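You operate a simulated robot arm through the tools that you are given. There is no shell and no other tool. Be economical: measure what you need, move in short steps, check, and stop when the job is done.

The job below is to be done with a simulated two-armed robot. You get a single attempt, and the scene is never put back.

Task
Lock up the papers: the deed box with the red key, then the filing cabinet.
Fine: the green key is in the lock by mistake; both keys end in the block marked KEYS.

The check looks at the end state, three seconds after you hand in, the way a careful person would. Anything else that was tipped, shoved, dropped, spilled or broken makes it a failure.

Robot
Two 6-joint arms with two-finger parallel grippers on one trunk, on a base that drives. Base frame: it is fixed to the floor where the robot stands at the start and does not move with it; the origin is under the middle of the robot, x ahead of it, y to its left, z up. Lengths are in m, angles in rad, forces in N, time in s.
The left shoulder is at the start at [-0.089, 0.177, 0.806], the right one opposite. With the tool pointing down near the work surface each hand reaches from about 0.1 to 0.72 m from the robot's upright axis, wherever it stands, measured 20 degrees to its own side. Places, roughly: lock knob of the filing cabinet [0.3, -0.1, 0.7]; slot with the green dot in the block marked keys [0.5, -0.1, 0.7]; slot with the red dot in the block marked keys [0.5, -0.1, 0.7]. Payload 1.57 kg a hand.
The tool frame of a hand sits at the grasp point between the pads (the TCP): z along the fingers, y along the line on which they close. The tips reach 0.03 m beyond it. Largest opening 0.08 m; finger width 0.017, thickness 0.012; the body of the gripper, 0.04 by 0.082 m, starts 0.08 m behind the TCP.
Orientation is told as [roll, pitch, yaw] about the base's x, y, z axes, in that order, counted from this pose: with the fingers straight down and closing along the base's y, the tool's x points along the base's -x, its y along +y and its z along -z.

Tools
- The arms move only by the tool send_rows. It takes "left_motion", "right_motion" or both (then of equal length, played together; a hand with none holds still); each is a list that holds one entry, the list of rows, each a list of 7 numbers: the shift along the tool's x, y, z in m, then the turn, a rotation vector about the tool's x, y, z in rad, then the finger opening in m, from 0 to 0.08. In form: [[[x, y, z, ax, ay, az, grip], ...]]. A call has 1 to 10 rows; each row shifts and turns the commanded pose from where the row before left it, along the tool's axes as they then stand. Each row takes 0.2 s and may step no farther than 0.05 m and 0.15 rad from the row before; otherwise, or with a gripper value out of range, the whole call is refused. Where a pose cannot be reached the arm comes as near as it can. A force on the tool above 50 N (or 10 N above the force at the start of the call, whichever is more), or a blocked arm, ends the call early, and 0.2 s more pass. The fingers move at their own pace (about 0.072 m/s each) and stop on an object; they squeeze with about 21 N. The grip force told is the motor's: it shows also when the fingers shut on nothing. Time passes only in rows, and 0.2 s behind the last, so rows that do not move let the fingers close. It gives the time, the measured TCP pose, the force on the tool (base axes), the opening and the grip force at its end, in the units of the frame above (readings bear some noise), with the torque about the TCP (base axes, N m) and any sound that the robot's microphone picked up.
- Cameras (640 x 400 px; columns grow to the right, rows downward): "scene" is now at [0.0244, -0.0075, 1.5106]; the picture's right is [-0.10, -1.00, 0.00], its down [-0.88, 0.08, -0.47] and it looks along [0.47, -0.04, -0.88] (base axes); focal length 248 px, centre (320, 200). "left" rides on the left gripper at [0.072, 0.007, -0.122] in its tool frame; the picture's right is [-0.09, 1.00, 0.00], its down [-0.84, -0.08, -0.54] and it looks along [-0.54, -0.05, 0.84] (tool axes); focal length 238 px, centre (320, 200). "right" rides on the right gripper at [0.072, -0.007, -0.122] in its tool frame; the picture's right is [0.09, 1.00, 0.00], its down [-0.84, 0.08, -0.54] and it looks along [-0.54, 0.05, 0.84] (tool axes); focal length 238 px, centre (320, 200). There is no depth. A picture from a camera that has moved, and an enlarged one, comes with that camera's place and axes in the base frame and with its lens.
- camera(camera): a new picture of that camera. No time passes.
- slide_trunk(by): slides the trunk up (or, below 0, down) by that many m; the arms and the scene camera ride with it, the base frame stays. It gives what a move gives, with no picture.
- steer(legs): drives the robot by 1 to 6 legs, each [ahead, left, turn to the left] in m, m and rad, along the robot's own axes; the way and the turn of a leg run together, so that a leg with both is an arc; at most 1.5 m and 3.142 rad a leg. The arms and the cameras ride along, it lands a little off, and it stops where it bumps. It gives what a move gives.
- head_to(pan, tilt): turns the head with the scene camera to pan (to the left, within 2.496 rad either way) and tilt (down, from -0.506 to 1.204), counted from straight ahead of the robot. It gives what a move gives.
- close_up(camera, box): a new picture of the part [left, top, right, bottom] of that camera's present view, enlarged. No time passes.
- hand_in(): hands the job in; it is judged then, once.

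Work in short steps. Places have to be worked out from the pictures, the camera data and where the tool is seen: move nearer, look again, correct. Check each grasp and each placing, and mend what went wrong. You have 120 turns and 92 pictures in all, those below and enlarged ones among them. Open the grippers and draw the arms clear of the work before you hand the job in, unless the task says otherwise; then end with one line.

The tools are called after "Request:" by a JSON object that holds its "method" and its "body". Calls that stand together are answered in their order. send_rows: Moves the arms, as the interface text tells. Its arguments: {"type":"object","properties":{"left_motion":{"type":"array","items":{"type":"array","items":{"type":"array","items":{"type":"number"}}}},"right_motion":{"type":"array","items":{"type":"array","items":{"type":"array","items":{"type":"number"}}}}},"required":[]} The other tools are called the same way: slide_trunk (by) slides the trunk up or down; steer (legs) drives the base; head_to (pan, tilt) turns the head that bears the scene camera; camera (camera) takes a picture; close_up (camera, box) takes an enlarged picture of a part of a camera's view; hand_in () hands the job in.

At the start:

```text
t: 0.0
left_ee_pos: [0.4508, 0.1579, 1.083]
left_tcp_rot: [-0.001, 0.002, 0.0]
left_wrist_force: [0.1, -0.8, 0.1]
left_moment: [0.01, 0.02, 0.0]
left_grip_width: 0.08
left_finger_force: 0.1
right_ee_pos: [0.4532, -0.2889, 1.0874]
right_tcp_rot: [0.001, 0.0, 0.0]
right_wrist_force: [0.3, -0.1, -0.4]
right_moment: [0.03, -0.02, 0.03]
right_grip_width: 0.0803
right_finger_force: 0.1
trunk travel left (down, up): [-0.25, 0.078]
robot x, y, heading: [-0.0025, -0.0033, 0.005]
head pan, tilt: [-0.096, 1.08]
```

scene: 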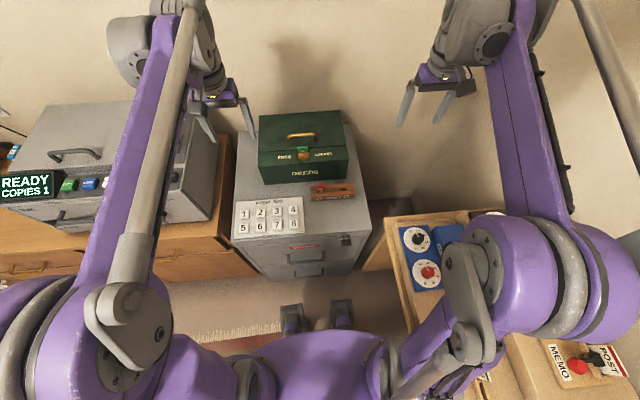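
right: 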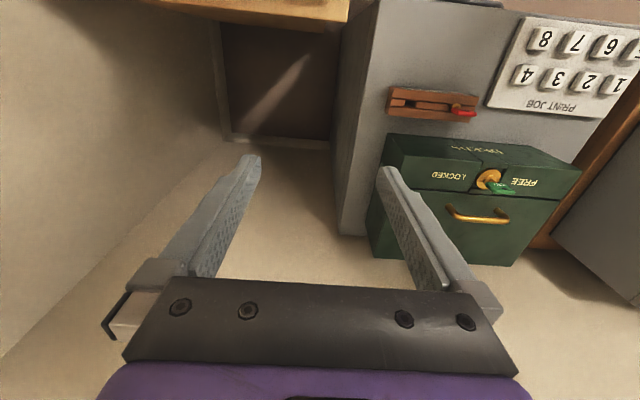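
left: 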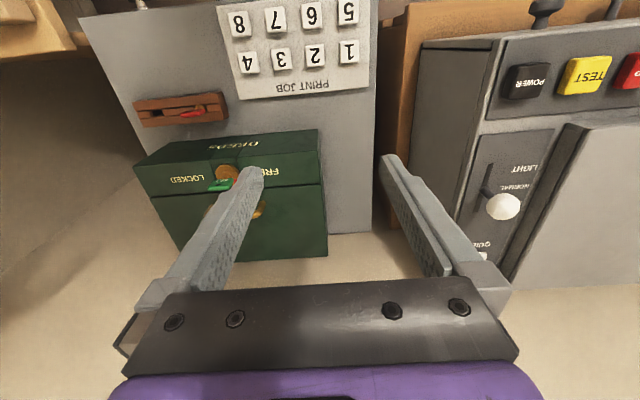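

I start by enlarging the deed box and the cabinet area in the views to see the lock, keys and block.

Request:
{"method": "close_up", "body": {"camera": "scene", "box": [220, 100, 380, 200]}}

Request:
{"method": "close_up", "body": {"camera": "scene", "box": [220, 190, 380, 290]}}

Request:
{"method": "close_up", "body": {"camera": "right", "box": [360, 60, 600, 210]}}

```text
4.00 times, centred on (300, 150) of scene
camera zoom: at [0.0244, -0.0075, 1.5106], right [-0.1, -1.0, 0.0], down [-0.88, 0.08, -0.47], along [0.47, -0.04, -0.88], focal length 990 px, centre (400, 400)
```

zoom: 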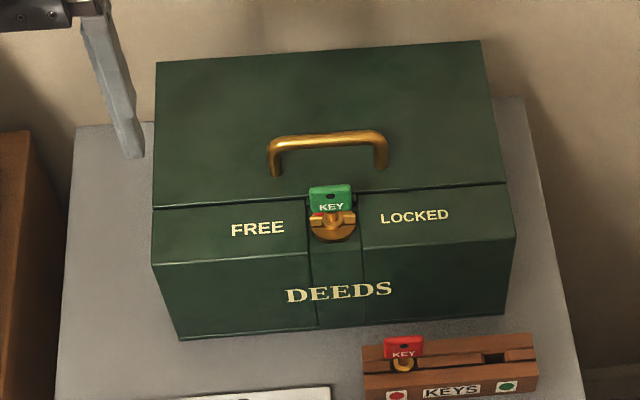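

```text
4.00 times, centred on (300, 240) of scene
camera zoom: at [0.0244, -0.0075, 1.5106], right [-0.1, -1.0, 0.0], down [-0.88, 0.08, -0.47], along [0.47, -0.04, -0.88], focal length 990 px, centre (400, 40)
```

zoom: 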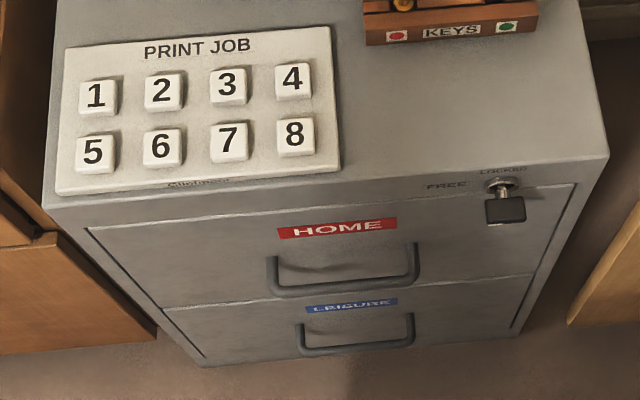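

```text
2.67 times, centred on (480, 135) of right
camera zoom: at [0.3815, -0.2958, 1.2094], right [-0.09, 1.0, 0.0], down [0.84, 0.08, 0.54], along [0.54, 0.05, -0.84], focal length 636 px, centre (-107, 373)
```

zoom: 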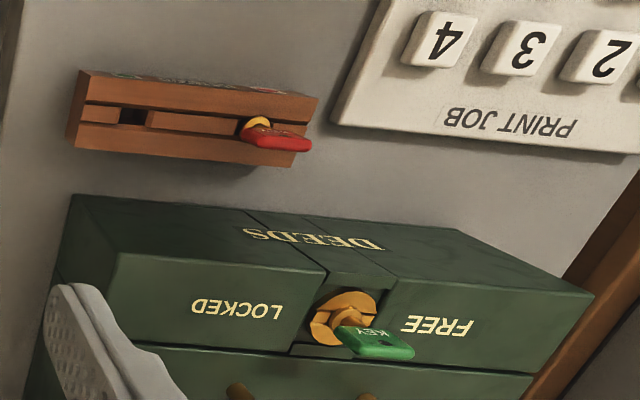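

The lock sits about (0.54, 0.00, 0.86), red key about (0.45, -0.05, 0.80). I bring the right hand nearer, staying well above, for a better look.

Request:
{"method": "send_rows", "body": {"right_motion": [[[-0.003, 0.038, 0.015, 0, 0, 0, 0.08], [-0.003, 0.038, 0.015, 0, 0, 0, 0.08], [-0.003, 0.038, 0.015, 0, 0, 0, 0.08], [-0.003, 0.038, 0.015, 0, 0, 0, 0.08], [-0.003, 0.038, 0.015, 0, 0, 0, 0.08], [-0.003, 0.038, 0.015, 0, 0, 0, 0.08]]]}}

Request:
{"method": "camera", "body": {"camera": "right"}}

Request:
{"method": "camera", "body": {"camera": "scene"}}

```text
t: 1.4
left_ee_pos: [0.4504, 0.1597, 1.0829]
left_tcp_rot: [0.001, -0.001, 0.0]
left_wrist_force: [-0.5, 0.9, 0.6]
left_moment: [-0.01, -0.05, 0.01]
left_grip_width: 0.0798
left_finger_force: 0.1
right_ee_pos: [0.4728, -0.0594, 0.9948]
right_tcp_rot: [0.0, -0.001, -0.001]
right_wrist_force: [0.0, 0.9, 0.4]
right_moment: [0.02, 0.06, 0.03]
right_grip_width: 0.08
right_finger_force: 0.0
trunk travel left (down, up): [-0.25, 0.078]
robot x, y, heading: [0.0012, -0.001, 0.001]
head pan, tilt: [-0.096, 1.08]
```

```text
85 pictures are left
camera right: at [0.4009, -0.0659, 1.1176], right [-0.09, 1.0, 0.0], down [0.84, 0.08, 0.54], along [0.54, 0.05, -0.84], focal length 238 px, centre (320, 200)
```

right: 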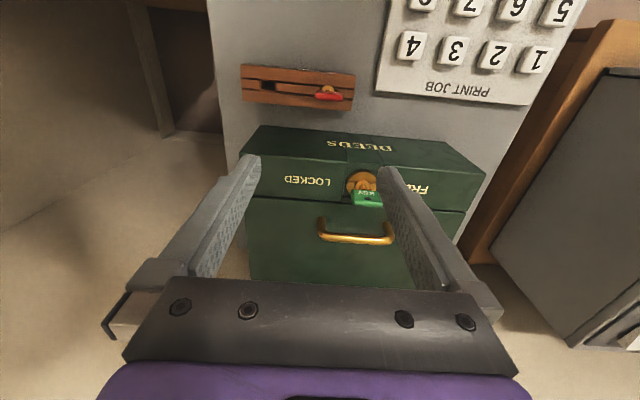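

```text
84 pictures are left
camera scene: at [0.0249, -0.0066, 1.5106], right [-0.1, -1.0, 0.0], down [-0.88, 0.08, -0.47], along [0.47, -0.05, -0.88], focal length 248 px, centre (320, 200)
```

scene: 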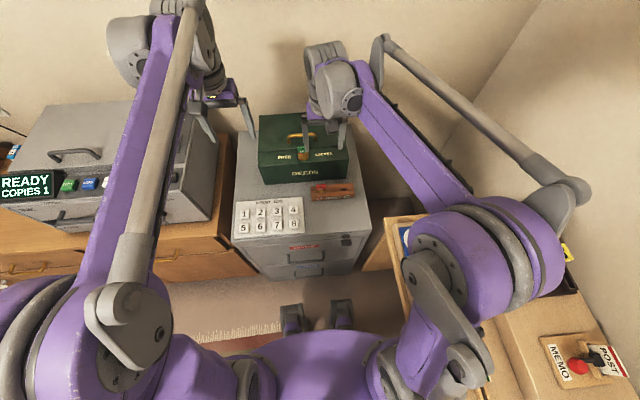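

Zoom on the lock and the key block from the right camera.

Request:
{"method": "close_up", "body": {"camera": "right", "box": [320, 150, 416, 210]}}

Request:
{"method": "close_up", "body": {"camera": "right", "box": [230, 50, 374, 140]}}

Request:
{"method": "close_up", "body": {"camera": "scene", "box": [272, 130, 360, 205]}}

```text
6.67 times, centred on (368, 180) of right
camera zoom: at [0.4009, -0.0659, 1.1176], right [-0.09, 1.0, 0.0], down [0.84, 0.08, 0.54], along [0.54, 0.05, -0.84], focal length 1589 px, centre (0, 333)
```

zoom: 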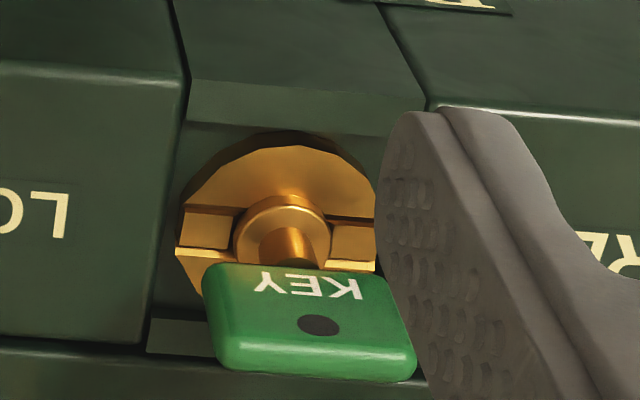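

```text
4.44 times, centred on (302, 95) of right
camera zoom: at [0.4009, -0.0659, 1.1176], right [-0.09, 1.0, 0.0], down [0.84, 0.08, 0.54], along [0.54, 0.05, -0.84], focal length 1059 px, centre (400, 667)
```

zoom: 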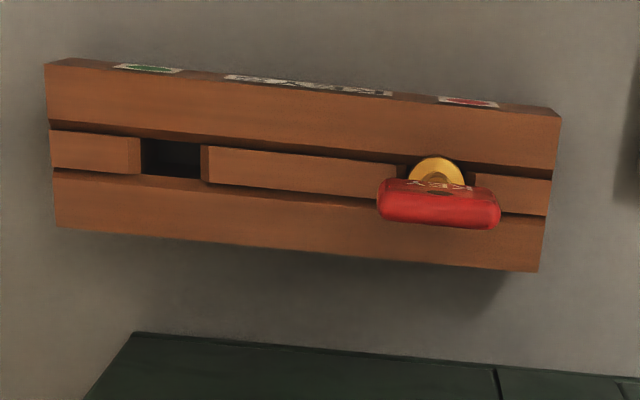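

```text
5.33 times, centred on (316, 168) of scene
camera zoom: at [0.0249, -0.0066, 1.5106], right [-0.1, -1.0, 0.0], down [-0.88, 0.08, -0.47], along [0.47, -0.05, -0.88], focal length 1320 px, centre (341, 373)
```

zoom: 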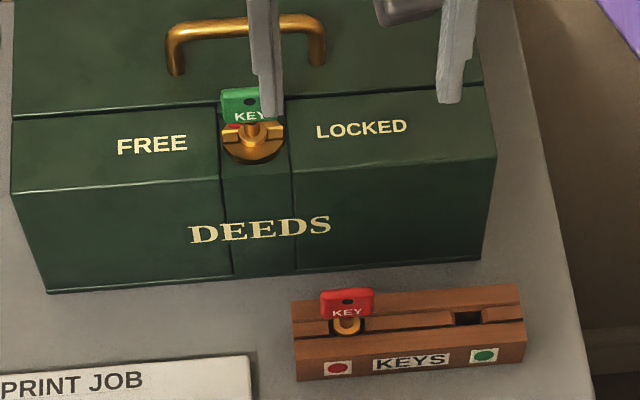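

The green tag is a thin vertical plate across y, centre about (0.528, -0.004, 0.91). I turn the right hand to yaw +90° so the fingers close along x.

Request:
{"method": "send_rows", "body": {"right_motion": [[[0, 0, 0, 0, 0, -0.15, 0.08], [0, 0, 0, 0, 0, -0.15, 0.08], [0, 0, 0, 0, 0, -0.15, 0.08], [0, 0, 0, 0, 0, -0.15, 0.08], [0, 0, 0, 0, 0, -0.15, 0.08], [0, 0, 0, 0, 0, -0.15, 0.08], [0, 0, 0, 0, 0, -0.15, 0.08], [0, 0, 0, 0, 0, -0.15, 0.08], [0, 0, 0, 0, 0, -0.15, 0.08], [0, 0, 0, 0, 0, -0.15, 0.08]]]}}

Request:
{"method": "send_rows", "body": {"right_motion": [[[0, 0, 0, 0, 0, -0.07, 0.08], [0, 0, 0, 0, 0, 0, 0.08]]]}}

Request:
{"method": "camera", "body": {"camera": "right"}}

```text
t: 3.6
left_ee_pos: [0.4497, 0.159, 1.0834]
left_tcp_rot: [0.001, 0.001, 0.001]
left_wrist_force: [-0.1, 0.5, -0.8]
left_moment: [0.0, 0.0, 0.02]
left_grip_width: 0.0799
left_finger_force: 0.1
right_ee_pos: [0.4716, -0.0605, 0.9974]
right_tcp_rot: [0.001, 0.001, 1.504]
right_wrist_force: [-0.1, 0.1, 0.1]
right_moment: [-0.03, 0.0, -0.04]
right_grip_width: 0.0801
right_finger_force: 0.1
trunk travel left (down, up): [-0.25, 0.078]
robot x, y, heading: [0.003, -0.0009, 0.003]
head pan, tilt: [-0.096, 1.08]
```

```text
t: 4.2
left_ee_pos: [0.4511, 0.1591, 1.0829]
left_tcp_rot: [0.0, 0.0, 0.0]
left_wrist_force: [0.2, -0.9, -0.7]
left_moment: [0.01, -0.01, 0.06]
left_grip_width: 0.0801
left_finger_force: 0.0
right_ee_pos: [0.4704, -0.0601, 0.9984]
right_tcp_rot: [0.0, 0.0, 1.57]
right_wrist_force: [0.0, 0.1, -0.6]
right_moment: [0.0, -0.02, 0.0]
right_grip_width: 0.0801
right_finger_force: 0.0
trunk travel left (down, up): [-0.25, 0.078]
robot x, y, heading: [0.0005, -0.0039, -0.002]
head pan, tilt: [-0.096, 1.08]
```

```text
80 pictures are left
camera right: at [0.4775, -0.1329, 1.1195], right [-1.0, -0.09, 0.0], down [-0.08, 0.84, 0.54], along [-0.05, 0.54, -0.84], focal length 238 px, centre (320, 200)
```

right: 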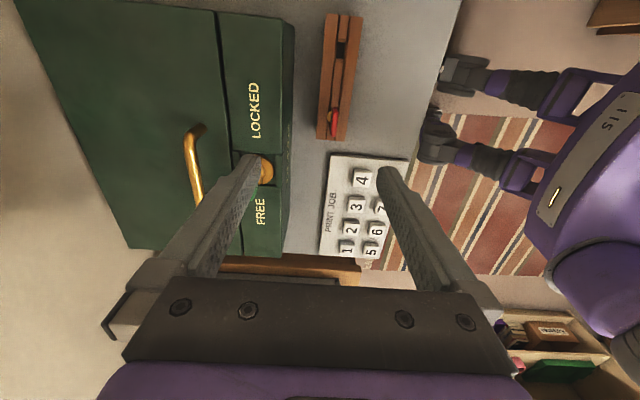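

Move over the green tag, then look.

Request:
{"method": "send_rows", "body": {"right_motion": [[[-0.028, -0.028, 0, 0, 0, 0, 0.06], [-0.028, -0.029, 0, 0, 0, 0, 0.06], [0, 0, 0.02, 0, 0, 0, 0.06], [0, 0, 0, 0, 0, 0, 0.06]]]}}

Request:
{"method": "camera", "body": {"camera": "right"}}

Request:
{"method": "close_up", "body": {"camera": "scene", "box": [256, 100, 352, 160]}}

```text
t: 5.2
left_ee_pos: [0.4498, 0.1592, 1.0831]
left_tcp_rot: [0.0, -0.001, -0.001]
left_wrist_force: [-0.1, -0.4, -0.2]
left_moment: [0.0, 0.02, -0.01]
left_grip_width: 0.08
left_finger_force: 0.1
right_ee_pos: [0.5298, -0.0028, 0.9776]
right_tcp_rot: [0.001, -0.001, 1.568]
right_wrist_force: [0.0, -0.7, -0.2]
right_moment: [0.01, 0.0, 0.0]
right_grip_width: 0.0599
right_finger_force: 0.1
trunk travel left (down, up): [-0.25, 0.078]
robot x, y, heading: [0.0002, -0.0008, 0.0]
head pan, tilt: [-0.096, 1.08]
```

```text
79 pictures are left
camera right: at [0.5356, -0.0762, 1.0991], right [-1.0, -0.09, 0.0], down [-0.08, 0.84, 0.54], along [-0.05, 0.54, -0.84], focal length 238 px, centre (320, 200)
```

right: 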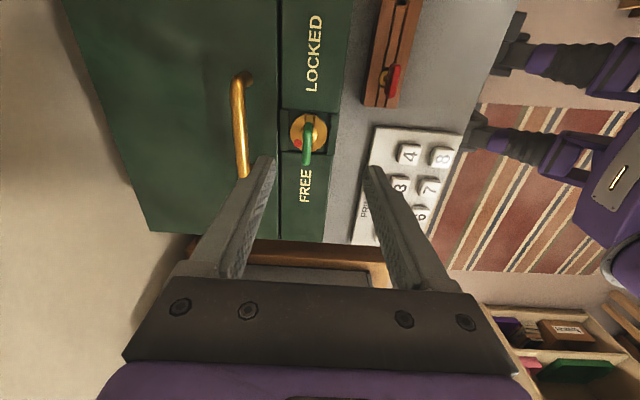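

```text
6.67 times, centred on (304, 130) of scene
camera zoom: at [0.0246, -0.0072, 1.5106], right [-0.1, -1.0, 0.0], down [-0.88, 0.08, -0.47], along [0.47, -0.05, -0.88], focal length 1650 px, centre (427, 667)
```

zoom: 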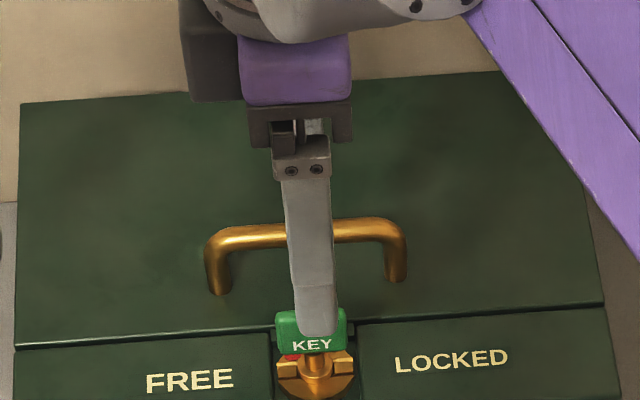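

Zoom on the lock from this hand to check the tag's place relative to the fingers.

Request:
{"method": "close_up", "body": {"camera": "right", "box": [264, 95, 360, 185]}}

```text
4.44 times, centred on (312, 140) of right
camera zoom: at [0.5356, -0.0762, 1.0991], right [-1.0, -0.09, 0.0], down [-0.08, 0.84, 0.54], along [-0.05, 0.54, -0.84], focal length 1059 px, centre (356, 467)
```

zoom: 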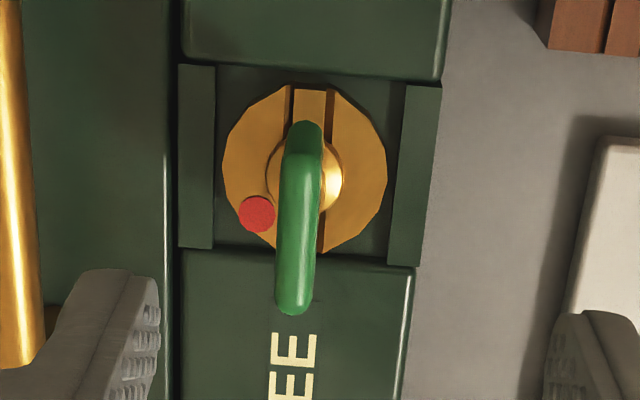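

From three views the tag lies at x≈0.540, y≈-0.005, z≈0.885–0.905. I narrow the opening and descend to z≈0.90.

Request:
{"method": "send_rows", "body": {"right_motion": [[[0.003, -0.01, 0, 0, 0, 0, 0.044], [0, 0, 0.02, 0, 0, 0, 0.044], [0, 0, 0.02, 0, 0, 0, 0.044], [0, 0, 0.018, 0, 0, 0, 0.044], [0, 0, 0, 0, 0, 0, 0.044]]]}}

Request:
{"method": "close_up", "body": {"camera": "right", "box": [240, 95, 400, 195]}}

Request:
{"method": "close_up", "body": {"camera": "scene", "box": [256, 120, 352, 180]}}

```text
t: 6.4
left_ee_pos: [0.4504, 0.1592, 1.0827]
left_tcp_rot: [-0.001, 0.0, -0.001]
left_wrist_force: [-0.1, 0.1, 0.8]
left_moment: [-0.02, 0.01, -0.01]
left_grip_width: 0.0799
left_finger_force: 0.1
right_ee_pos: [0.5395, -0.0093, 0.919]
right_tcp_rot: [-0.001, 0.0, 1.568]
right_wrist_force: [0.7, -0.1, -0.5]
right_moment: [0.04, 0.02, -0.04]
right_grip_width: 0.0439
right_finger_force: 0.0
trunk travel left (down, up): [-0.25, 0.078]
robot x, y, heading: [-0.0009, 0.0025, 0.001]
head pan, tilt: [-0.096, 1.08]
```

```text
4.00 times, centred on (320, 145) of right
camera zoom: at [0.5466, -0.0807, 1.0409], right [-1.0, -0.09, 0.0], down [-0.08, 0.84, 0.54], along [-0.05, 0.54, -0.84], focal length 953 px, centre (320, 420)
```

zoom: 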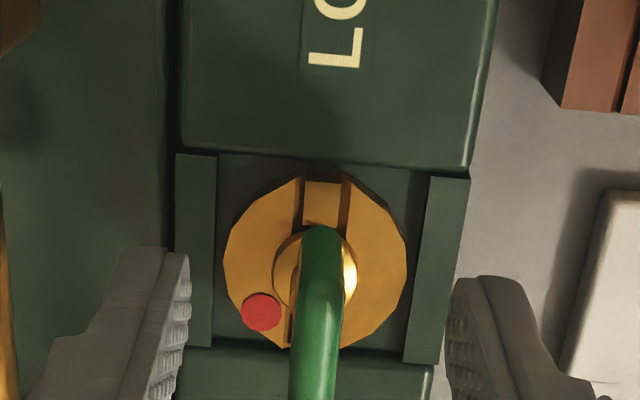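

```text
6.67 times, centred on (304, 150) of scene
camera zoom: at [0.0242, -0.0075, 1.5106], right [-0.1, -1.0, 0.0], down [-0.88, 0.08, -0.47], along [0.47, -0.04, -0.88], focal length 1650 px, centre (427, 533)
```

zoom: 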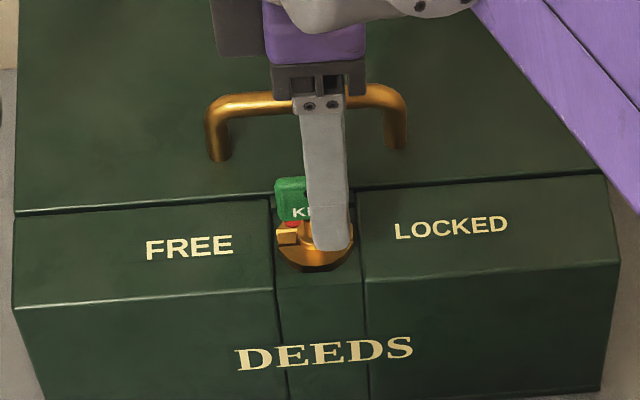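

The tag is centred about 8 mm to the left of the fingers; x is well centred. Correct y, descend 16 mm, then close.

Request:
{"method": "send_rows", "body": {"right_motion": [[[-0.008, 0, 0, 0, 0, 0, 0.044], [0, 0, 0.008, 0, 0, 0, 0.044], [0, 0, 0.008, 0, 0, 0, 0.044], [0, 0, 0, 0, 0, 0, 0.0], [0, 0, 0, 0, 0, 0, 0.0], [0, 0, 0, 0, 0, 0, 0.0]]]}}

Request:
{"method": "close_up", "body": {"camera": "right", "box": [240, 95, 400, 195]}}

Request:
{"method": "close_up", "body": {"camera": "scene", "box": [256, 120, 352, 180]}}

```text
t: 7.8
left_ee_pos: [0.45, 0.1591, 1.0828]
left_tcp_rot: [0.0, -0.001, 0.0]
left_wrist_force: [-0.6, 0.7, -0.1]
left_moment: [0.0, 0.0, 0.02]
left_grip_width: 0.0802
left_finger_force: 0.1
right_ee_pos: [0.5386, 0.0007, 0.9046]
right_tcp_rot: [0.001, 0.0, 1.569]
right_wrist_force: [0.7, 0.0, -0.4]
right_moment: [0.08, -0.03, 0.01]
right_grip_width: 0.0082
right_finger_force: 21.2
trunk travel left (down, up): [-0.25, 0.078]
robot x, y, heading: [0.0011, -0.001, 0.004]
head pan, tilt: [-0.096, 1.08]
```

```text
4.00 times, centred on (320, 145) of right
camera zoom: at [0.5451, -0.0715, 1.0256], right [-1.0, -0.09, 0.0], down [-0.08, 0.84, 0.54], along [-0.05, 0.54, -0.84], focal length 953 px, centre (320, 420)
```

zoom: 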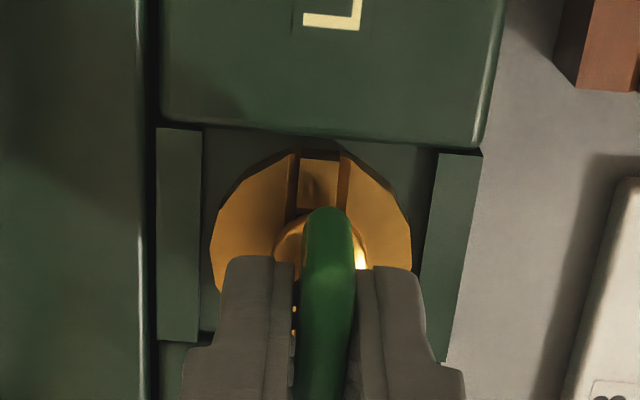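

```text
6.67 times, centred on (304, 150) of scene
camera zoom: at [0.0244, -0.0074, 1.5106], right [-0.1, -1.0, 0.0], down [-0.88, 0.08, -0.47], along [0.47, -0.04, -0.88], focal length 1650 px, centre (427, 533)
```

zoom: 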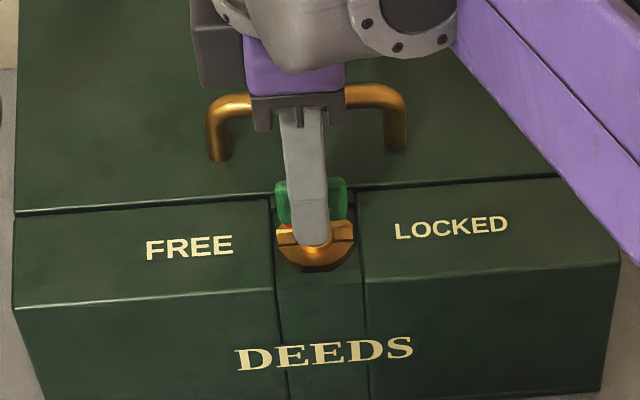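

Gripped (8 mm thick). I record the seated pose (0.5386, 0.0007, 0.9046) and pull straight up.

Request:
{"method": "send_rows", "body": {"right_motion": [[[0, 0, -0.01, 0, 0, 0, 0], [0, 0, -0.01, 0, 0, 0, 0], [0, 0, -0.015, 0, 0, 0, 0], [0, 0, -0.02, 0, 0, 0, 0], [0, 0, -0.02, 0, 0, 0, 0], [0, 0, -0.02, 0, 0, 0, 0]]]}}

Request:
{"method": "camera", "body": {"camera": "right"}}

Request:
{"method": "close_up", "body": {"camera": "scene", "box": [256, 80, 352, 180]}}

```text
t: 9.2
left_ee_pos: [0.4507, 0.1594, 1.0831]
left_tcp_rot: [0.002, 0.0, 0.002]
left_wrist_force: [0.6, -0.1, 1.0]
left_moment: [-0.01, 0.02, -0.01]
left_grip_width: 0.08
left_finger_force: 0.1
right_ee_pos: [0.537, -0.0008, 0.9981]
right_tcp_rot: [0.0, 0.0, 1.568]
right_wrist_force: [-0.6, 0.1, -0.1]
right_moment: [0.0, 0.0, 0.05]
right_grip_width: 0.0081
right_finger_force: 21.0
trunk travel left (down, up): [-0.25, 0.078]
robot x, y, heading: [0.0022, 0.0014, -0.001]
head pan, tilt: [-0.096, 1.08]
```

```text
72 pictures are left
camera right: at [0.5437, -0.0732, 1.1201], right [-1.0, -0.09, 0.0], down [-0.08, 0.84, 0.54], along [-0.05, 0.54, -0.84], focal length 238 px, centre (320, 200)
```

right: 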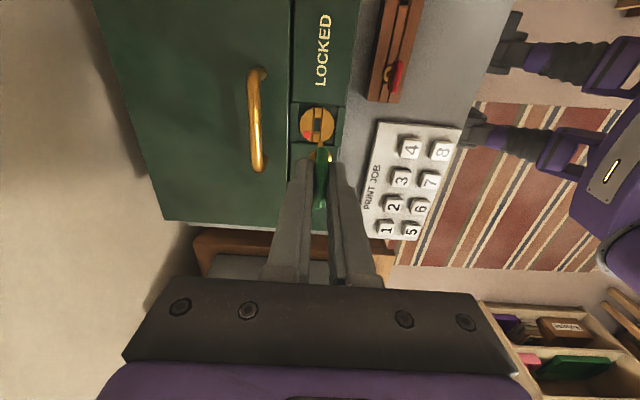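

```text
4.00 times, centred on (304, 130) of scene
camera zoom: at [0.0242, -0.0075, 1.5106], right [-0.1, -1.0, 0.0], down [-0.88, 0.08, -0.47], along [0.47, -0.04, -0.88], focal length 990 px, centre (384, 480)
```

zoom: 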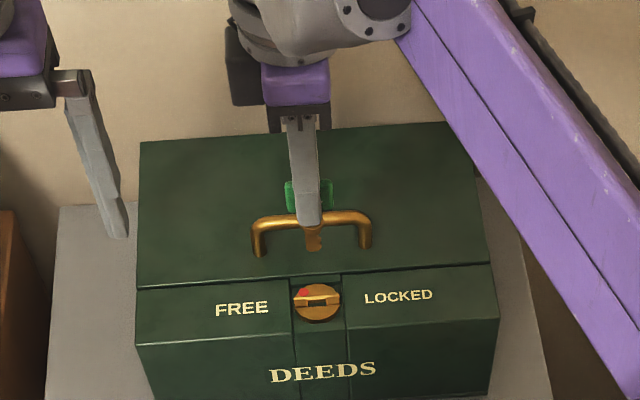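

The key is out. Zoom on the bare lock and the key's blade.

Request:
{"method": "close_up", "body": {"camera": "right", "box": [286, 95, 350, 155]}}

Request:
{"method": "close_up", "body": {"camera": "scene", "box": [280, 120, 328, 170]}}

```text
6.67 times, centred on (318, 125) of right
camera zoom: at [0.5437, -0.0732, 1.1201], right [-1.0, -0.09, 0.0], down [-0.08, 0.84, 0.54], along [-0.05, 0.54, -0.84], focal length 1589 px, centre (333, 700)
```

zoom: 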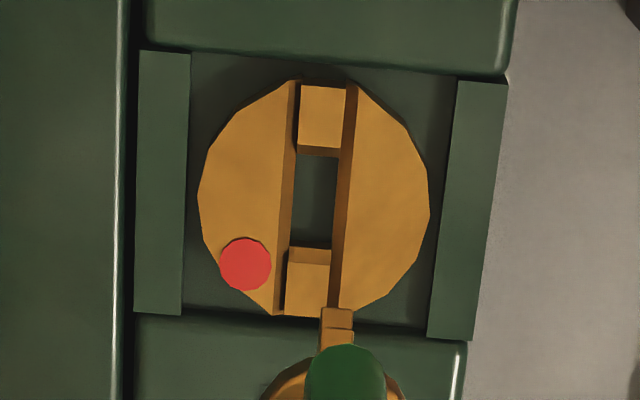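

```text
8.00 times, centred on (304, 145) of scene
camera zoom: at [0.0242, -0.0075, 1.5106], right [-0.1, -1.0, 0.0], down [-0.88, 0.08, -0.47], along [0.47, -0.04, -0.88], focal length 1980 px, centre (448, 640)
```

zoom: 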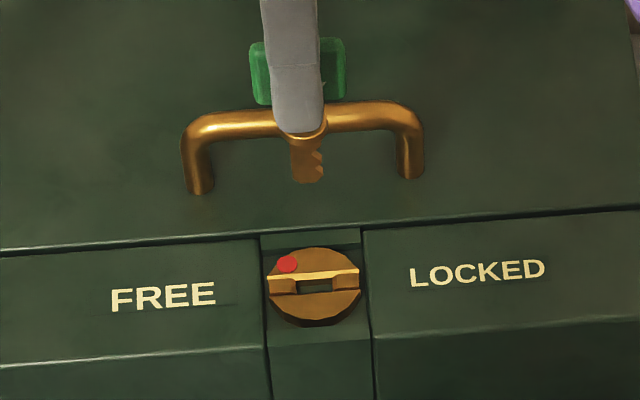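

The lock hole is a slot along y with some clearance. Now carry the green key to above the green-dot slot, staying high first.

Request:
{"method": "send_rows", "body": {"right_motion": [[[0.034, 0.021, 0, 0, 0, 0, 0], [0.034, 0.021, 0, 0, 0, 0, 0], [0.034, 0.021, 0, 0, 0, 0, 0], [0.034, 0.021, 0, 0, 0, 0, 0], [0, 0, 0.03, 0, 0, 0, 0], [0, 0, 0.03, 0, 0, 0, 0], [0, 0, 0, 0, 0, 0, 0]]]}}

Request:
{"method": "camera", "body": {"camera": "right"}}

Request:
{"method": "close_up", "body": {"camera": "scene", "box": [290, 140, 386, 210]}}

```text
t: 10.8
left_ee_pos: [0.4504, 0.1593, 1.084]
left_tcp_rot: [0.001, -0.001, 0.0]
left_wrist_force: [0.0, -0.2, -0.1]
left_moment: [0.0, 0.03, 0.01]
left_grip_width: 0.0799
left_finger_force: 0.1
right_ee_pos: [0.456, -0.1364, 0.9372]
right_tcp_rot: [0.001, -0.001, 1.568]
right_wrist_force: [-0.5, 0.0, 0.4]
right_moment: [0.0, 0.04, 0.01]
right_grip_width: 0.0085
right_finger_force: 20.6
trunk travel left (down, up): [-0.25, 0.078]
robot x, y, heading: [-0.002, -0.0013, -0.004]
head pan, tilt: [-0.096, 1.08]
```

```text
68 pictures are left
camera right: at [0.4626, -0.2091, 1.059], right [-1.0, -0.09, 0.0], down [-0.08, 0.84, 0.54], along [-0.05, 0.54, -0.84], focal length 238 px, centre (320, 200)
```

right: 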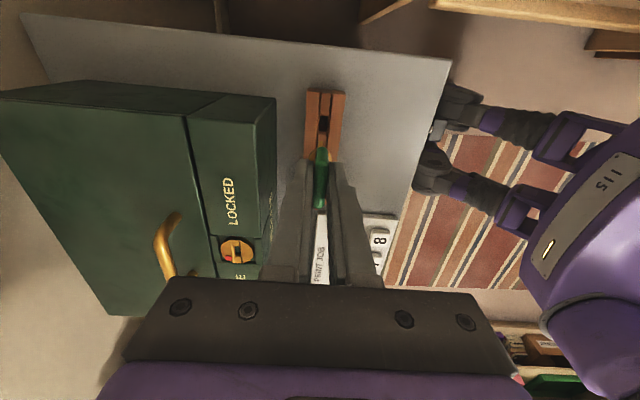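

```text
5.71 times, centred on (338, 175) of scene
camera zoom: at [0.0243, -0.0073, 1.5106], right [-0.1, -1.0, 0.0], down [-0.88, 0.08, -0.47], along [0.47, -0.05, -0.88], focal length 1414 px, centre (217, 343)
```

zoom: 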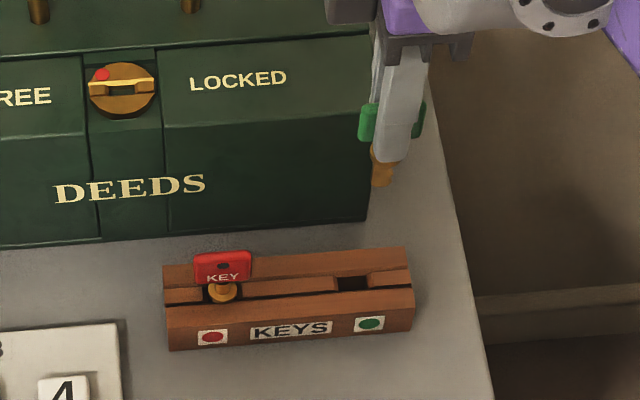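

Slot estimate ≈ (0.452, -0.134, top 0.77). Zoom for accuracy.

Request:
{"method": "close_up", "body": {"camera": "right", "box": [296, 85, 356, 165]}}

Request:
{"method": "close_up", "body": {"camera": "scene", "box": [316, 170, 364, 200]}}

```text
5.00 times, centred on (326, 125) of right
camera zoom: at [0.4626, -0.2091, 1.059], right [-1.0, -0.09, 0.0], down [-0.08, 0.84, 0.54], along [-0.05, 0.54, -0.84], focal length 1192 px, centre (290, 575)
```

zoom: 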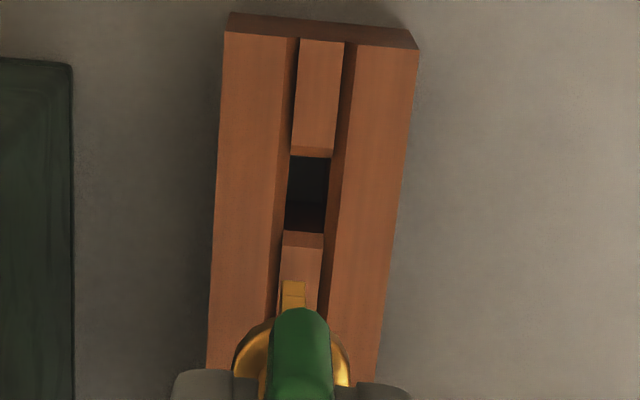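

```text
13.33 times, centred on (340, 185) of scene
camera zoom: at [0.0243, -0.0073, 1.5106], right [-0.1, -1.0, 0.0], down [-0.88, 0.08, -0.47], along [0.47, -0.05, -0.88], focal length 3299 px, centre (53, 400)
```

zoom: 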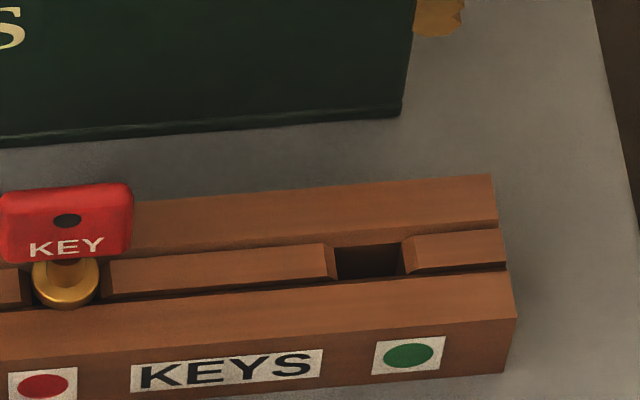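

Aligned with y. Shift to TCP (0.4515, -0.132) and lower to just above the slot, then check.

Request:
{"method": "send_rows", "body": {"right_motion": [[[-0.0045, 0.0045, 0, 0, 0, 0, 0], [0, 0, 0.025, 0, 0, 0, 0], [0, 0, 0.025, 0, 0, 0, 0], [0, 0, 0.025, 0, 0, 0, 0], [0, 0, 0, 0, 0, 0, 0]]]}}

Request:
{"method": "close_up", "body": {"camera": "right", "box": [280, 85, 376, 165]}}

Request:
{"method": "close_up", "body": {"camera": "scene", "box": [308, 150, 372, 200]}}

```text
t: 12.0
left_ee_pos: [0.4492, 0.1584, 1.0835]
left_tcp_rot: [-0.001, 0.0, -0.001]
left_wrist_force: [-0.5, 0.5, -0.2]
left_moment: [0.03, 0.0, -0.03]
left_grip_width: 0.08
left_finger_force: 0.1
right_ee_pos: [0.4511, -0.13, 0.8622]
right_tcp_rot: [0.0, -0.001, 1.568]
right_wrist_force: [0.2, -0.1, -0.4]
right_moment: [-0.01, 0.02, -0.01]
right_grip_width: 0.0081
right_finger_force: 21.1
trunk travel left (down, up): [-0.25, 0.078]
robot x, y, heading: [0.002, 0.0002, -0.001]
head pan, tilt: [-0.096, 1.08]
```

```text
5.00 times, centred on (328, 125) of right
camera zoom: at [0.4574, -0.2031, 0.9841], right [-1.0, -0.09, 0.0], down [-0.08, 0.84, 0.54], along [-0.05, 0.54, -0.84], focal length 1192 px, centre (280, 575)
```

zoom: 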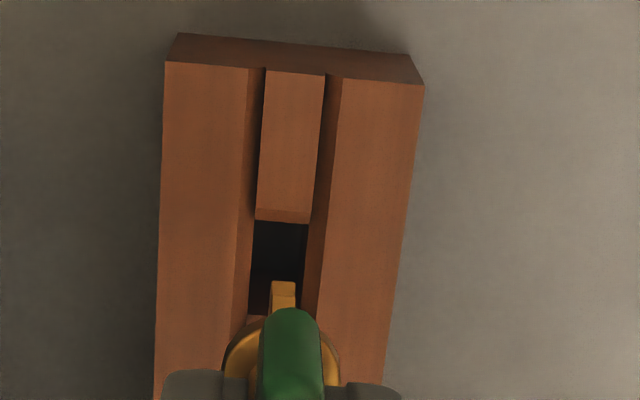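

```text
8.00 times, centred on (340, 175) of scene
camera zoom: at [0.0242, -0.0074, 1.5106], right [-0.1, -1.0, 0.0], down [-0.88, 0.08, -0.47], along [0.47, -0.04, -0.88], focal length 1980 px, centre (160, 400)
```

zoom: 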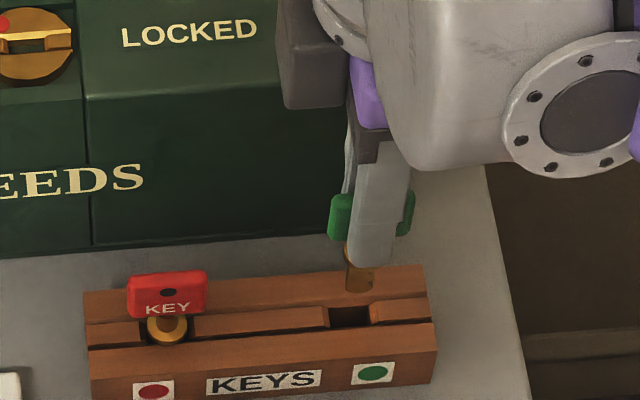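

Blade lines up within ~1–2 mm of the slot. Lower slowly with a 1 mm correction, watching force.

Request:
{"method": "send_rows", "body": {"right_motion": [[[-0.001, 0, 0.008, 0, 0, 0, 0], [0, 0, 0.008, 0, 0, 0, 0], [0, 0, 0.008, 0, 0, 0, 0], [0, 0, 0, 0, 0, 0, 0]]]}}

Request:
{"method": "close_up", "body": {"camera": "scene", "box": [308, 150, 372, 200]}}

Request:
{"method": "close_up", "body": {"camera": "right", "box": [280, 85, 376, 165]}}

```text
t: 13.0
left_ee_pos: [0.4506, 0.1587, 1.0843]
left_tcp_rot: [0.0, 0.001, 0.0]
left_wrist_force: [0.1, -0.3, 0.1]
left_moment: [0.0, 0.02, 0.0]
left_grip_width: 0.0802
left_finger_force: 0.1
right_ee_pos: [0.4493, -0.1312, 0.8385]
right_tcp_rot: [-0.001, 0.0, 1.569]
right_wrist_force: [-0.7, 0.3, -1.0]
right_moment: [0.02, 0.0, 0.02]
right_grip_width: 0.0082
right_finger_force: 21.1
trunk travel left (down, up): [-0.25, 0.078]
robot x, y, heading: [-0.0011, 0.0007, -0.001]
head pan, tilt: [-0.096, 1.08]
```

```text
8.00 times, centred on (340, 175) of scene
camera zoom: at [0.0244, -0.0075, 1.5106], right [-0.1, -1.0, 0.0], down [-0.88, 0.08, -0.47], along [0.47, -0.04, -0.88], focal length 1980 px, centre (160, 400)
```

zoom: 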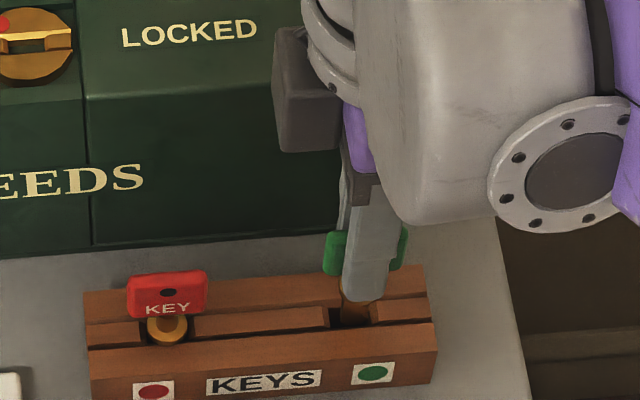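

```text
5.00 times, centred on (328, 125) of right
camera zoom: at [0.4558, -0.2027, 0.9603], right [-1.0, -0.09, 0.0], down [-0.08, 0.84, 0.54], along [-0.05, 0.54, -0.84], focal length 1192 px, centre (280, 575)
```

zoom: 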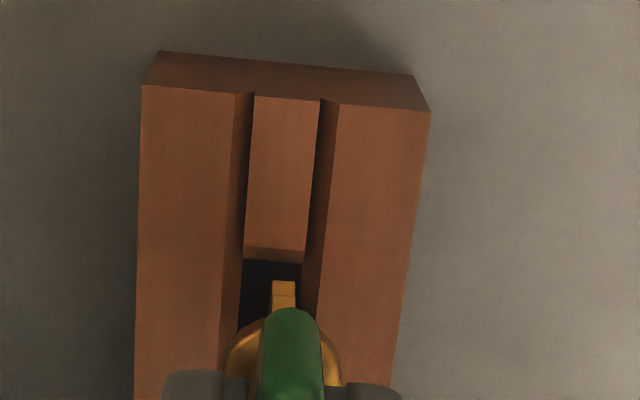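

Blade is entering; it sits ~2 mm toward -x and ~1.5 mm toward -y. Correct and lower further.

Request:
{"method": "send_rows", "body": {"right_motion": [[[-0.0015, -0.002, 0, 0, 0, 0, 0], [0, 0, 0.007, 0, 0, 0, 0], [0, 0, 0.007, 0, 0, 0, 0], [0, 0, 0, 0, 0, 0, 0]]]}}

Request:
{"method": "close_up", "body": {"camera": "scene", "box": [308, 150, 372, 200]}}

Request:
{"method": "close_up", "body": {"camera": "right", "box": [280, 85, 376, 165]}}

```text
t: 14.0
left_ee_pos: [0.4507, 0.1596, 1.0826]
left_tcp_rot: [0.0, 0.001, 0.001]
left_wrist_force: [-0.6, 1.0, 1.6]
left_moment: [-0.03, 0.0, -0.01]
left_grip_width: 0.0801
left_finger_force: 0.0
right_ee_pos: [0.4526, -0.1281, 0.8264]
right_tcp_rot: [0.0, 0.001, 1.569]
right_wrist_force: [-0.7, -0.9, 0.0]
right_moment: [0.0, 0.01, 0.0]
right_grip_width: 0.0086
right_finger_force: 20.8
trunk travel left (down, up): [-0.25, 0.078]
robot x, y, heading: [-0.0007, 0.0031, -0.003]
head pan, tilt: [-0.096, 1.08]
```

```text
8.00 times, centred on (340, 175) of scene
camera zoom: at [0.0244, -0.0075, 1.5106], right [-0.1, -1.0, 0.0], down [-0.88, 0.08, -0.47], along [0.47, -0.04, -0.88], focal length 1980 px, centre (160, 400)
```

zoom: 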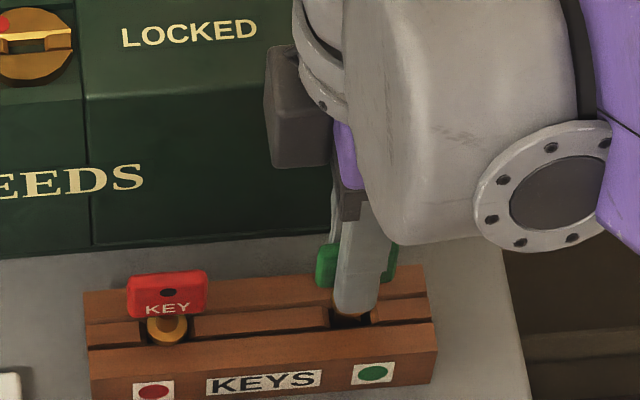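

```text
5.00 times, centred on (328, 125) of right
camera zoom: at [0.4581, -0.2007, 0.9471], right [-1.0, -0.09, 0.0], down [-0.08, 0.84, 0.54], along [-0.05, 0.54, -0.84], focal length 1192 px, centre (280, 575)
```

zoom: 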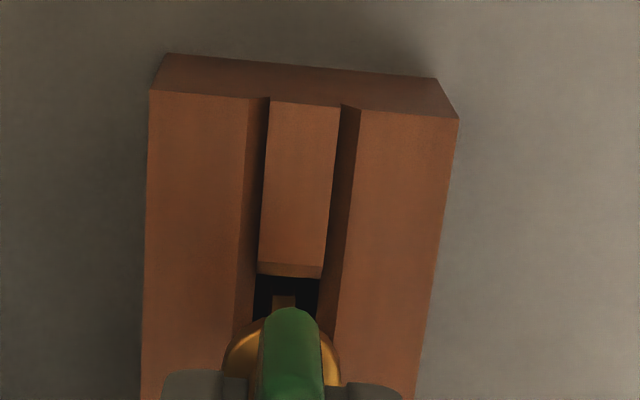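

Blade is inside the slot with no force. Continue down gently to the seat (expected TCP z ≈ 0.812).

Request:
{"method": "send_rows", "body": {"right_motion": [[[0, 0, 0.004, 0, 0, 0, 0], [0, 0, 0.004, 0, 0, 0, 0], [0, 0, 0.004, 0, 0, 0, 0], [0, 0, 0, 0, 0, 0, 0]]]}}

Request:
{"method": "close_up", "body": {"camera": "scene", "box": [308, 150, 372, 200]}}

Request:
{"method": "close_up", "body": {"camera": "right", "box": [280, 85, 376, 165]}}

```text
t: 15.0
left_ee_pos: [0.4496, 0.1588, 1.0846]
left_tcp_rot: [0.001, 0.0, -0.001]
left_wrist_force: [-0.1, 0.4, 0.0]
left_moment: [-0.01, -0.02, 0.0]
left_grip_width: 0.08
left_finger_force: 0.1
right_ee_pos: [0.4514, -0.1285, 0.8133]
right_tcp_rot: [0.0, 0.001, 1.568]
right_wrist_force: [0.0, 0.3, 7.6]
right_moment: [-0.03, 0.06, 0.04]
right_grip_width: 0.0084
right_finger_force: 20.6
trunk travel left (down, up): [-0.25, 0.078]
robot x, y, heading: [0.001, 0.0007, 0.001]
head pan, tilt: [-0.096, 1.08]
```

```text
8.00 times, centred on (340, 175) of scene
camera zoom: at [0.024, -0.0073, 1.5107], right [-0.1, -1.0, 0.0], down [-0.88, 0.08, -0.47], along [0.47, -0.05, -0.88], focal length 1980 px, centre (160, 400)
```

zoom: 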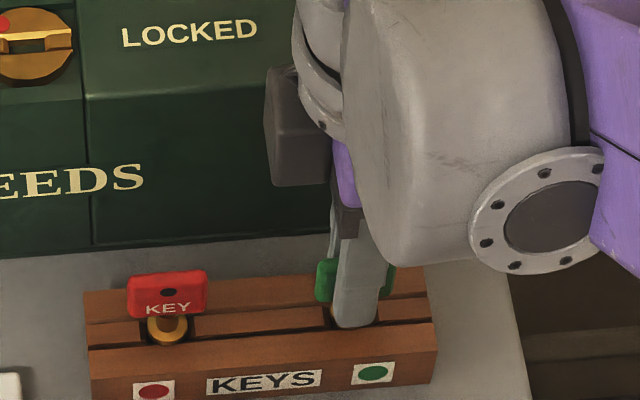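

```text
5.00 times, centred on (328, 125) of right
camera zoom: at [0.4579, -0.2011, 0.9355], right [-1.0, -0.09, 0.0], down [-0.08, 0.84, 0.54], along [-0.05, 0.54, -0.84], focal length 1192 px, centre (280, 575)
```

zoom: 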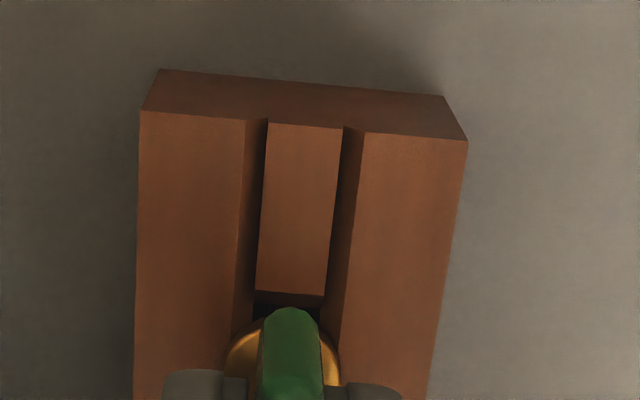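

7.6 N of seat contact at z=0.813, matching the expected seating and the red tag's height. Release and rise.

Request:
{"method": "send_rows", "body": {"right_motion": [[[0, 0, 0, 0, 0, 0, 0.04], [0, 0, 0, 0, 0, 0, 0.04], [0, 0, -0.02, 0, 0, 0, 0.04], [0, 0, -0.03, 0, 0, 0, 0.04], [0, 0, -0.03, 0, 0, 0, 0.04]]]}}

Request:
{"method": "camera", "body": {"camera": "right"}}

Request:
{"method": "close_up", "body": {"camera": "scene", "box": [308, 150, 372, 200]}}

```text
t: 16.2
left_ee_pos: [0.449, 0.1589, 1.083]
left_tcp_rot: [0.0, 0.0, 0.001]
left_wrist_force: [0.2, 0.6, -0.3]
left_moment: [0.01, 0.0, -0.01]
left_grip_width: 0.0802
left_finger_force: 0.0
right_ee_pos: [0.4517, -0.1264, 0.8943]
right_tcp_rot: [-0.001, 0.001, 1.57]
right_wrist_force: [0.2, 0.1, 0.8]
right_moment: [-0.02, 0.01, -0.02]
right_grip_width: 0.0401
right_finger_force: 0.0
trunk travel left (down, up): [-0.25, 0.078]
robot x, y, heading: [-0.0017, 0.0029, -0.002]
head pan, tilt: [-0.096, 1.08]
```

```text
56 pictures are left
camera right: at [0.4588, -0.2001, 1.0167], right [-1.0, -0.09, 0.0], down [-0.08, 0.84, 0.54], along [-0.05, 0.54, -0.84], focal length 238 px, centre (320, 200)
```

right: 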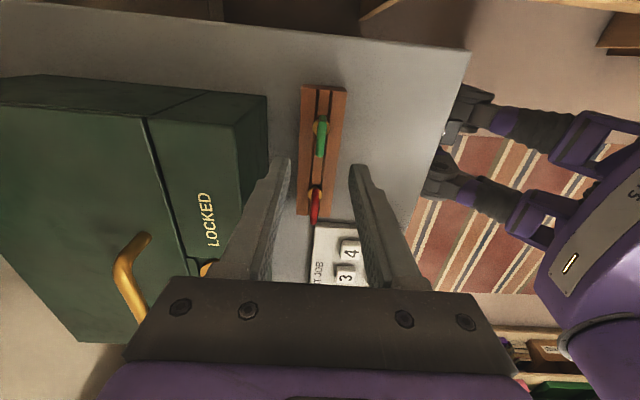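

```text
8.00 times, centred on (340, 175) of scene
camera zoom: at [0.024, -0.0074, 1.5106], right [-0.1, -1.0, 0.0], down [-0.88, 0.08, -0.47], along [0.47, -0.04, -0.88], focal length 1980 px, centre (160, 400)
```

zoom: 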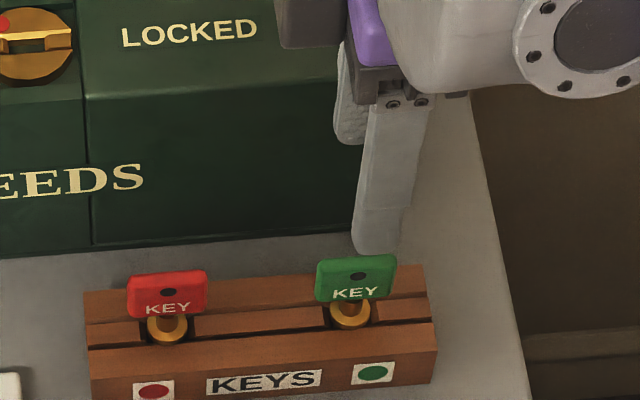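

Green key is seated properly. The red tag is ~0.079 m further to +y; move over it and check.

Request:
{"method": "send_rows", "body": {"right_motion": [[[-0.04, 0, 0, 0, 0, 0, 0.04], [-0.0385, 0, 0, 0, 0, 0, 0.04], [0, 0, 0.02, 0, 0, 0, 0.04], [0, 0, 0.02, 0, 0, 0, 0.04], [0, 0, 0, 0, 0, 0, 0.04]]]}}

Request:
{"method": "close_up", "body": {"camera": "right", "box": [240, 75, 400, 195]}}

Request:
{"method": "close_up", "body": {"camera": "scene", "box": [292, 150, 372, 210]}}

```text
t: 17.4
left_ee_pos: [0.4496, 0.1589, 1.0822]
left_tcp_rot: [0.0, 0.001, -0.001]
left_wrist_force: [-0.1, 0.1, 0.3]
left_moment: [0.02, 0.0, 0.01]
left_grip_width: 0.0801
left_finger_force: 0.1
right_ee_pos: [0.4529, -0.0486, 0.8541]
right_tcp_rot: [-0.001, 0.0, 1.567]
right_wrist_force: [0.3, -0.2, 0.0]
right_moment: [0.0, -0.01, 0.0]
right_grip_width: 0.0401
right_finger_force: 0.2
trunk travel left (down, up): [-0.25, 0.078]
robot x, y, heading: [-0.0017, -0.0027, 0.001]
head pan, tilt: [-0.096, 1.08]
```

```text
3.33 times, centred on (320, 135) of right
camera zoom: at [0.4595, -0.1225, 0.9755], right [-1.0, -0.09, 0.0], down [-0.08, 0.84, 0.54], along [-0.05, 0.54, -0.84], focal length 794 px, centre (320, 417)
```

zoom: 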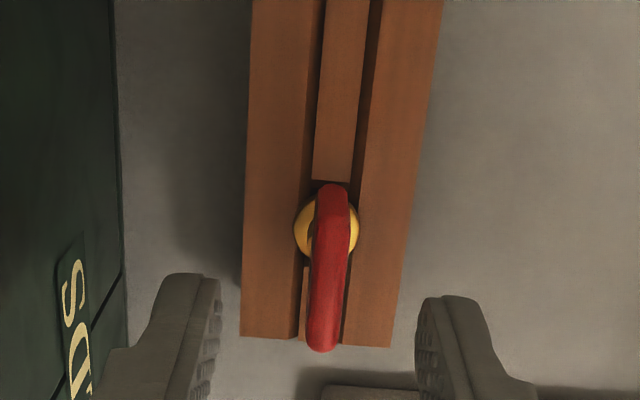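

```text
6.67 times, centred on (332, 180) of scene
camera zoom: at [0.0242, -0.0076, 1.5106], right [-0.1, -1.0, 0.0], down [-0.88, 0.08, -0.47], along [0.47, -0.04, -0.88], focal length 1650 px, centre (240, 333)
```

zoom: 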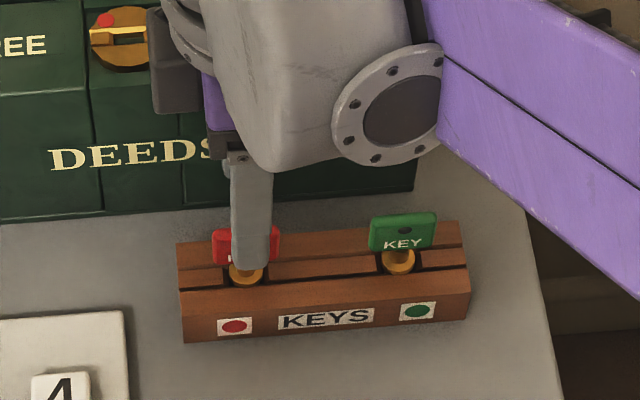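

Well aligned. Lower to z≈0.813 and grip the red tag.

Request:
{"method": "send_rows", "body": {"right_motion": [[[-0.002, 0, 0.015, 0, 0, 0, 0.04], [0, 0, 0.015, 0, 0, 0, 0.04], [0, 0, 0.011, 0, 0, 0, 0.04], [0, 0, 0, 0, 0, 0, 0.0], [0, 0, 0, 0, 0, 0, 0.0], [0, 0, 0, 0, 0, 0, 0.0]]]}}

Request:
{"method": "close_up", "body": {"camera": "scene", "box": [292, 150, 372, 210]}}

```text
t: 18.8
left_ee_pos: [0.4514, 0.1578, 1.0826]
left_tcp_rot: [0.001, 0.0, 0.001]
left_wrist_force: [-0.2, 0.4, -0.5]
left_moment: [0.01, 0.01, -0.01]
left_grip_width: 0.0799
left_finger_force: 0.1
right_ee_pos: [0.4523, -0.0488, 0.811]
right_tcp_rot: [-0.001, 0.0, 1.57]
right_wrist_force: [0.2, 0.3, 0.2]
right_moment: [0.01, -0.04, 0.0]
right_grip_width: 0.0083
right_finger_force: 21.0
trunk travel left (down, up): [-0.25, 0.078]
robot x, y, heading: [-0.0015, 0.0005, -0.0]
head pan, tilt: [-0.096, 1.08]
```

```text
6.67 times, centred on (332, 180) of scene
camera zoom: at [0.0244, -0.0075, 1.5106], right [-0.1, -1.0, 0.0], down [-0.88, 0.08, -0.47], along [0.47, -0.04, -0.88], focal length 1650 px, centre (240, 333)
```

zoom: 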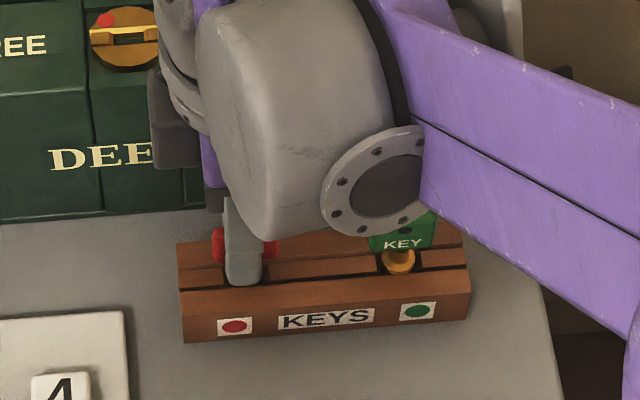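

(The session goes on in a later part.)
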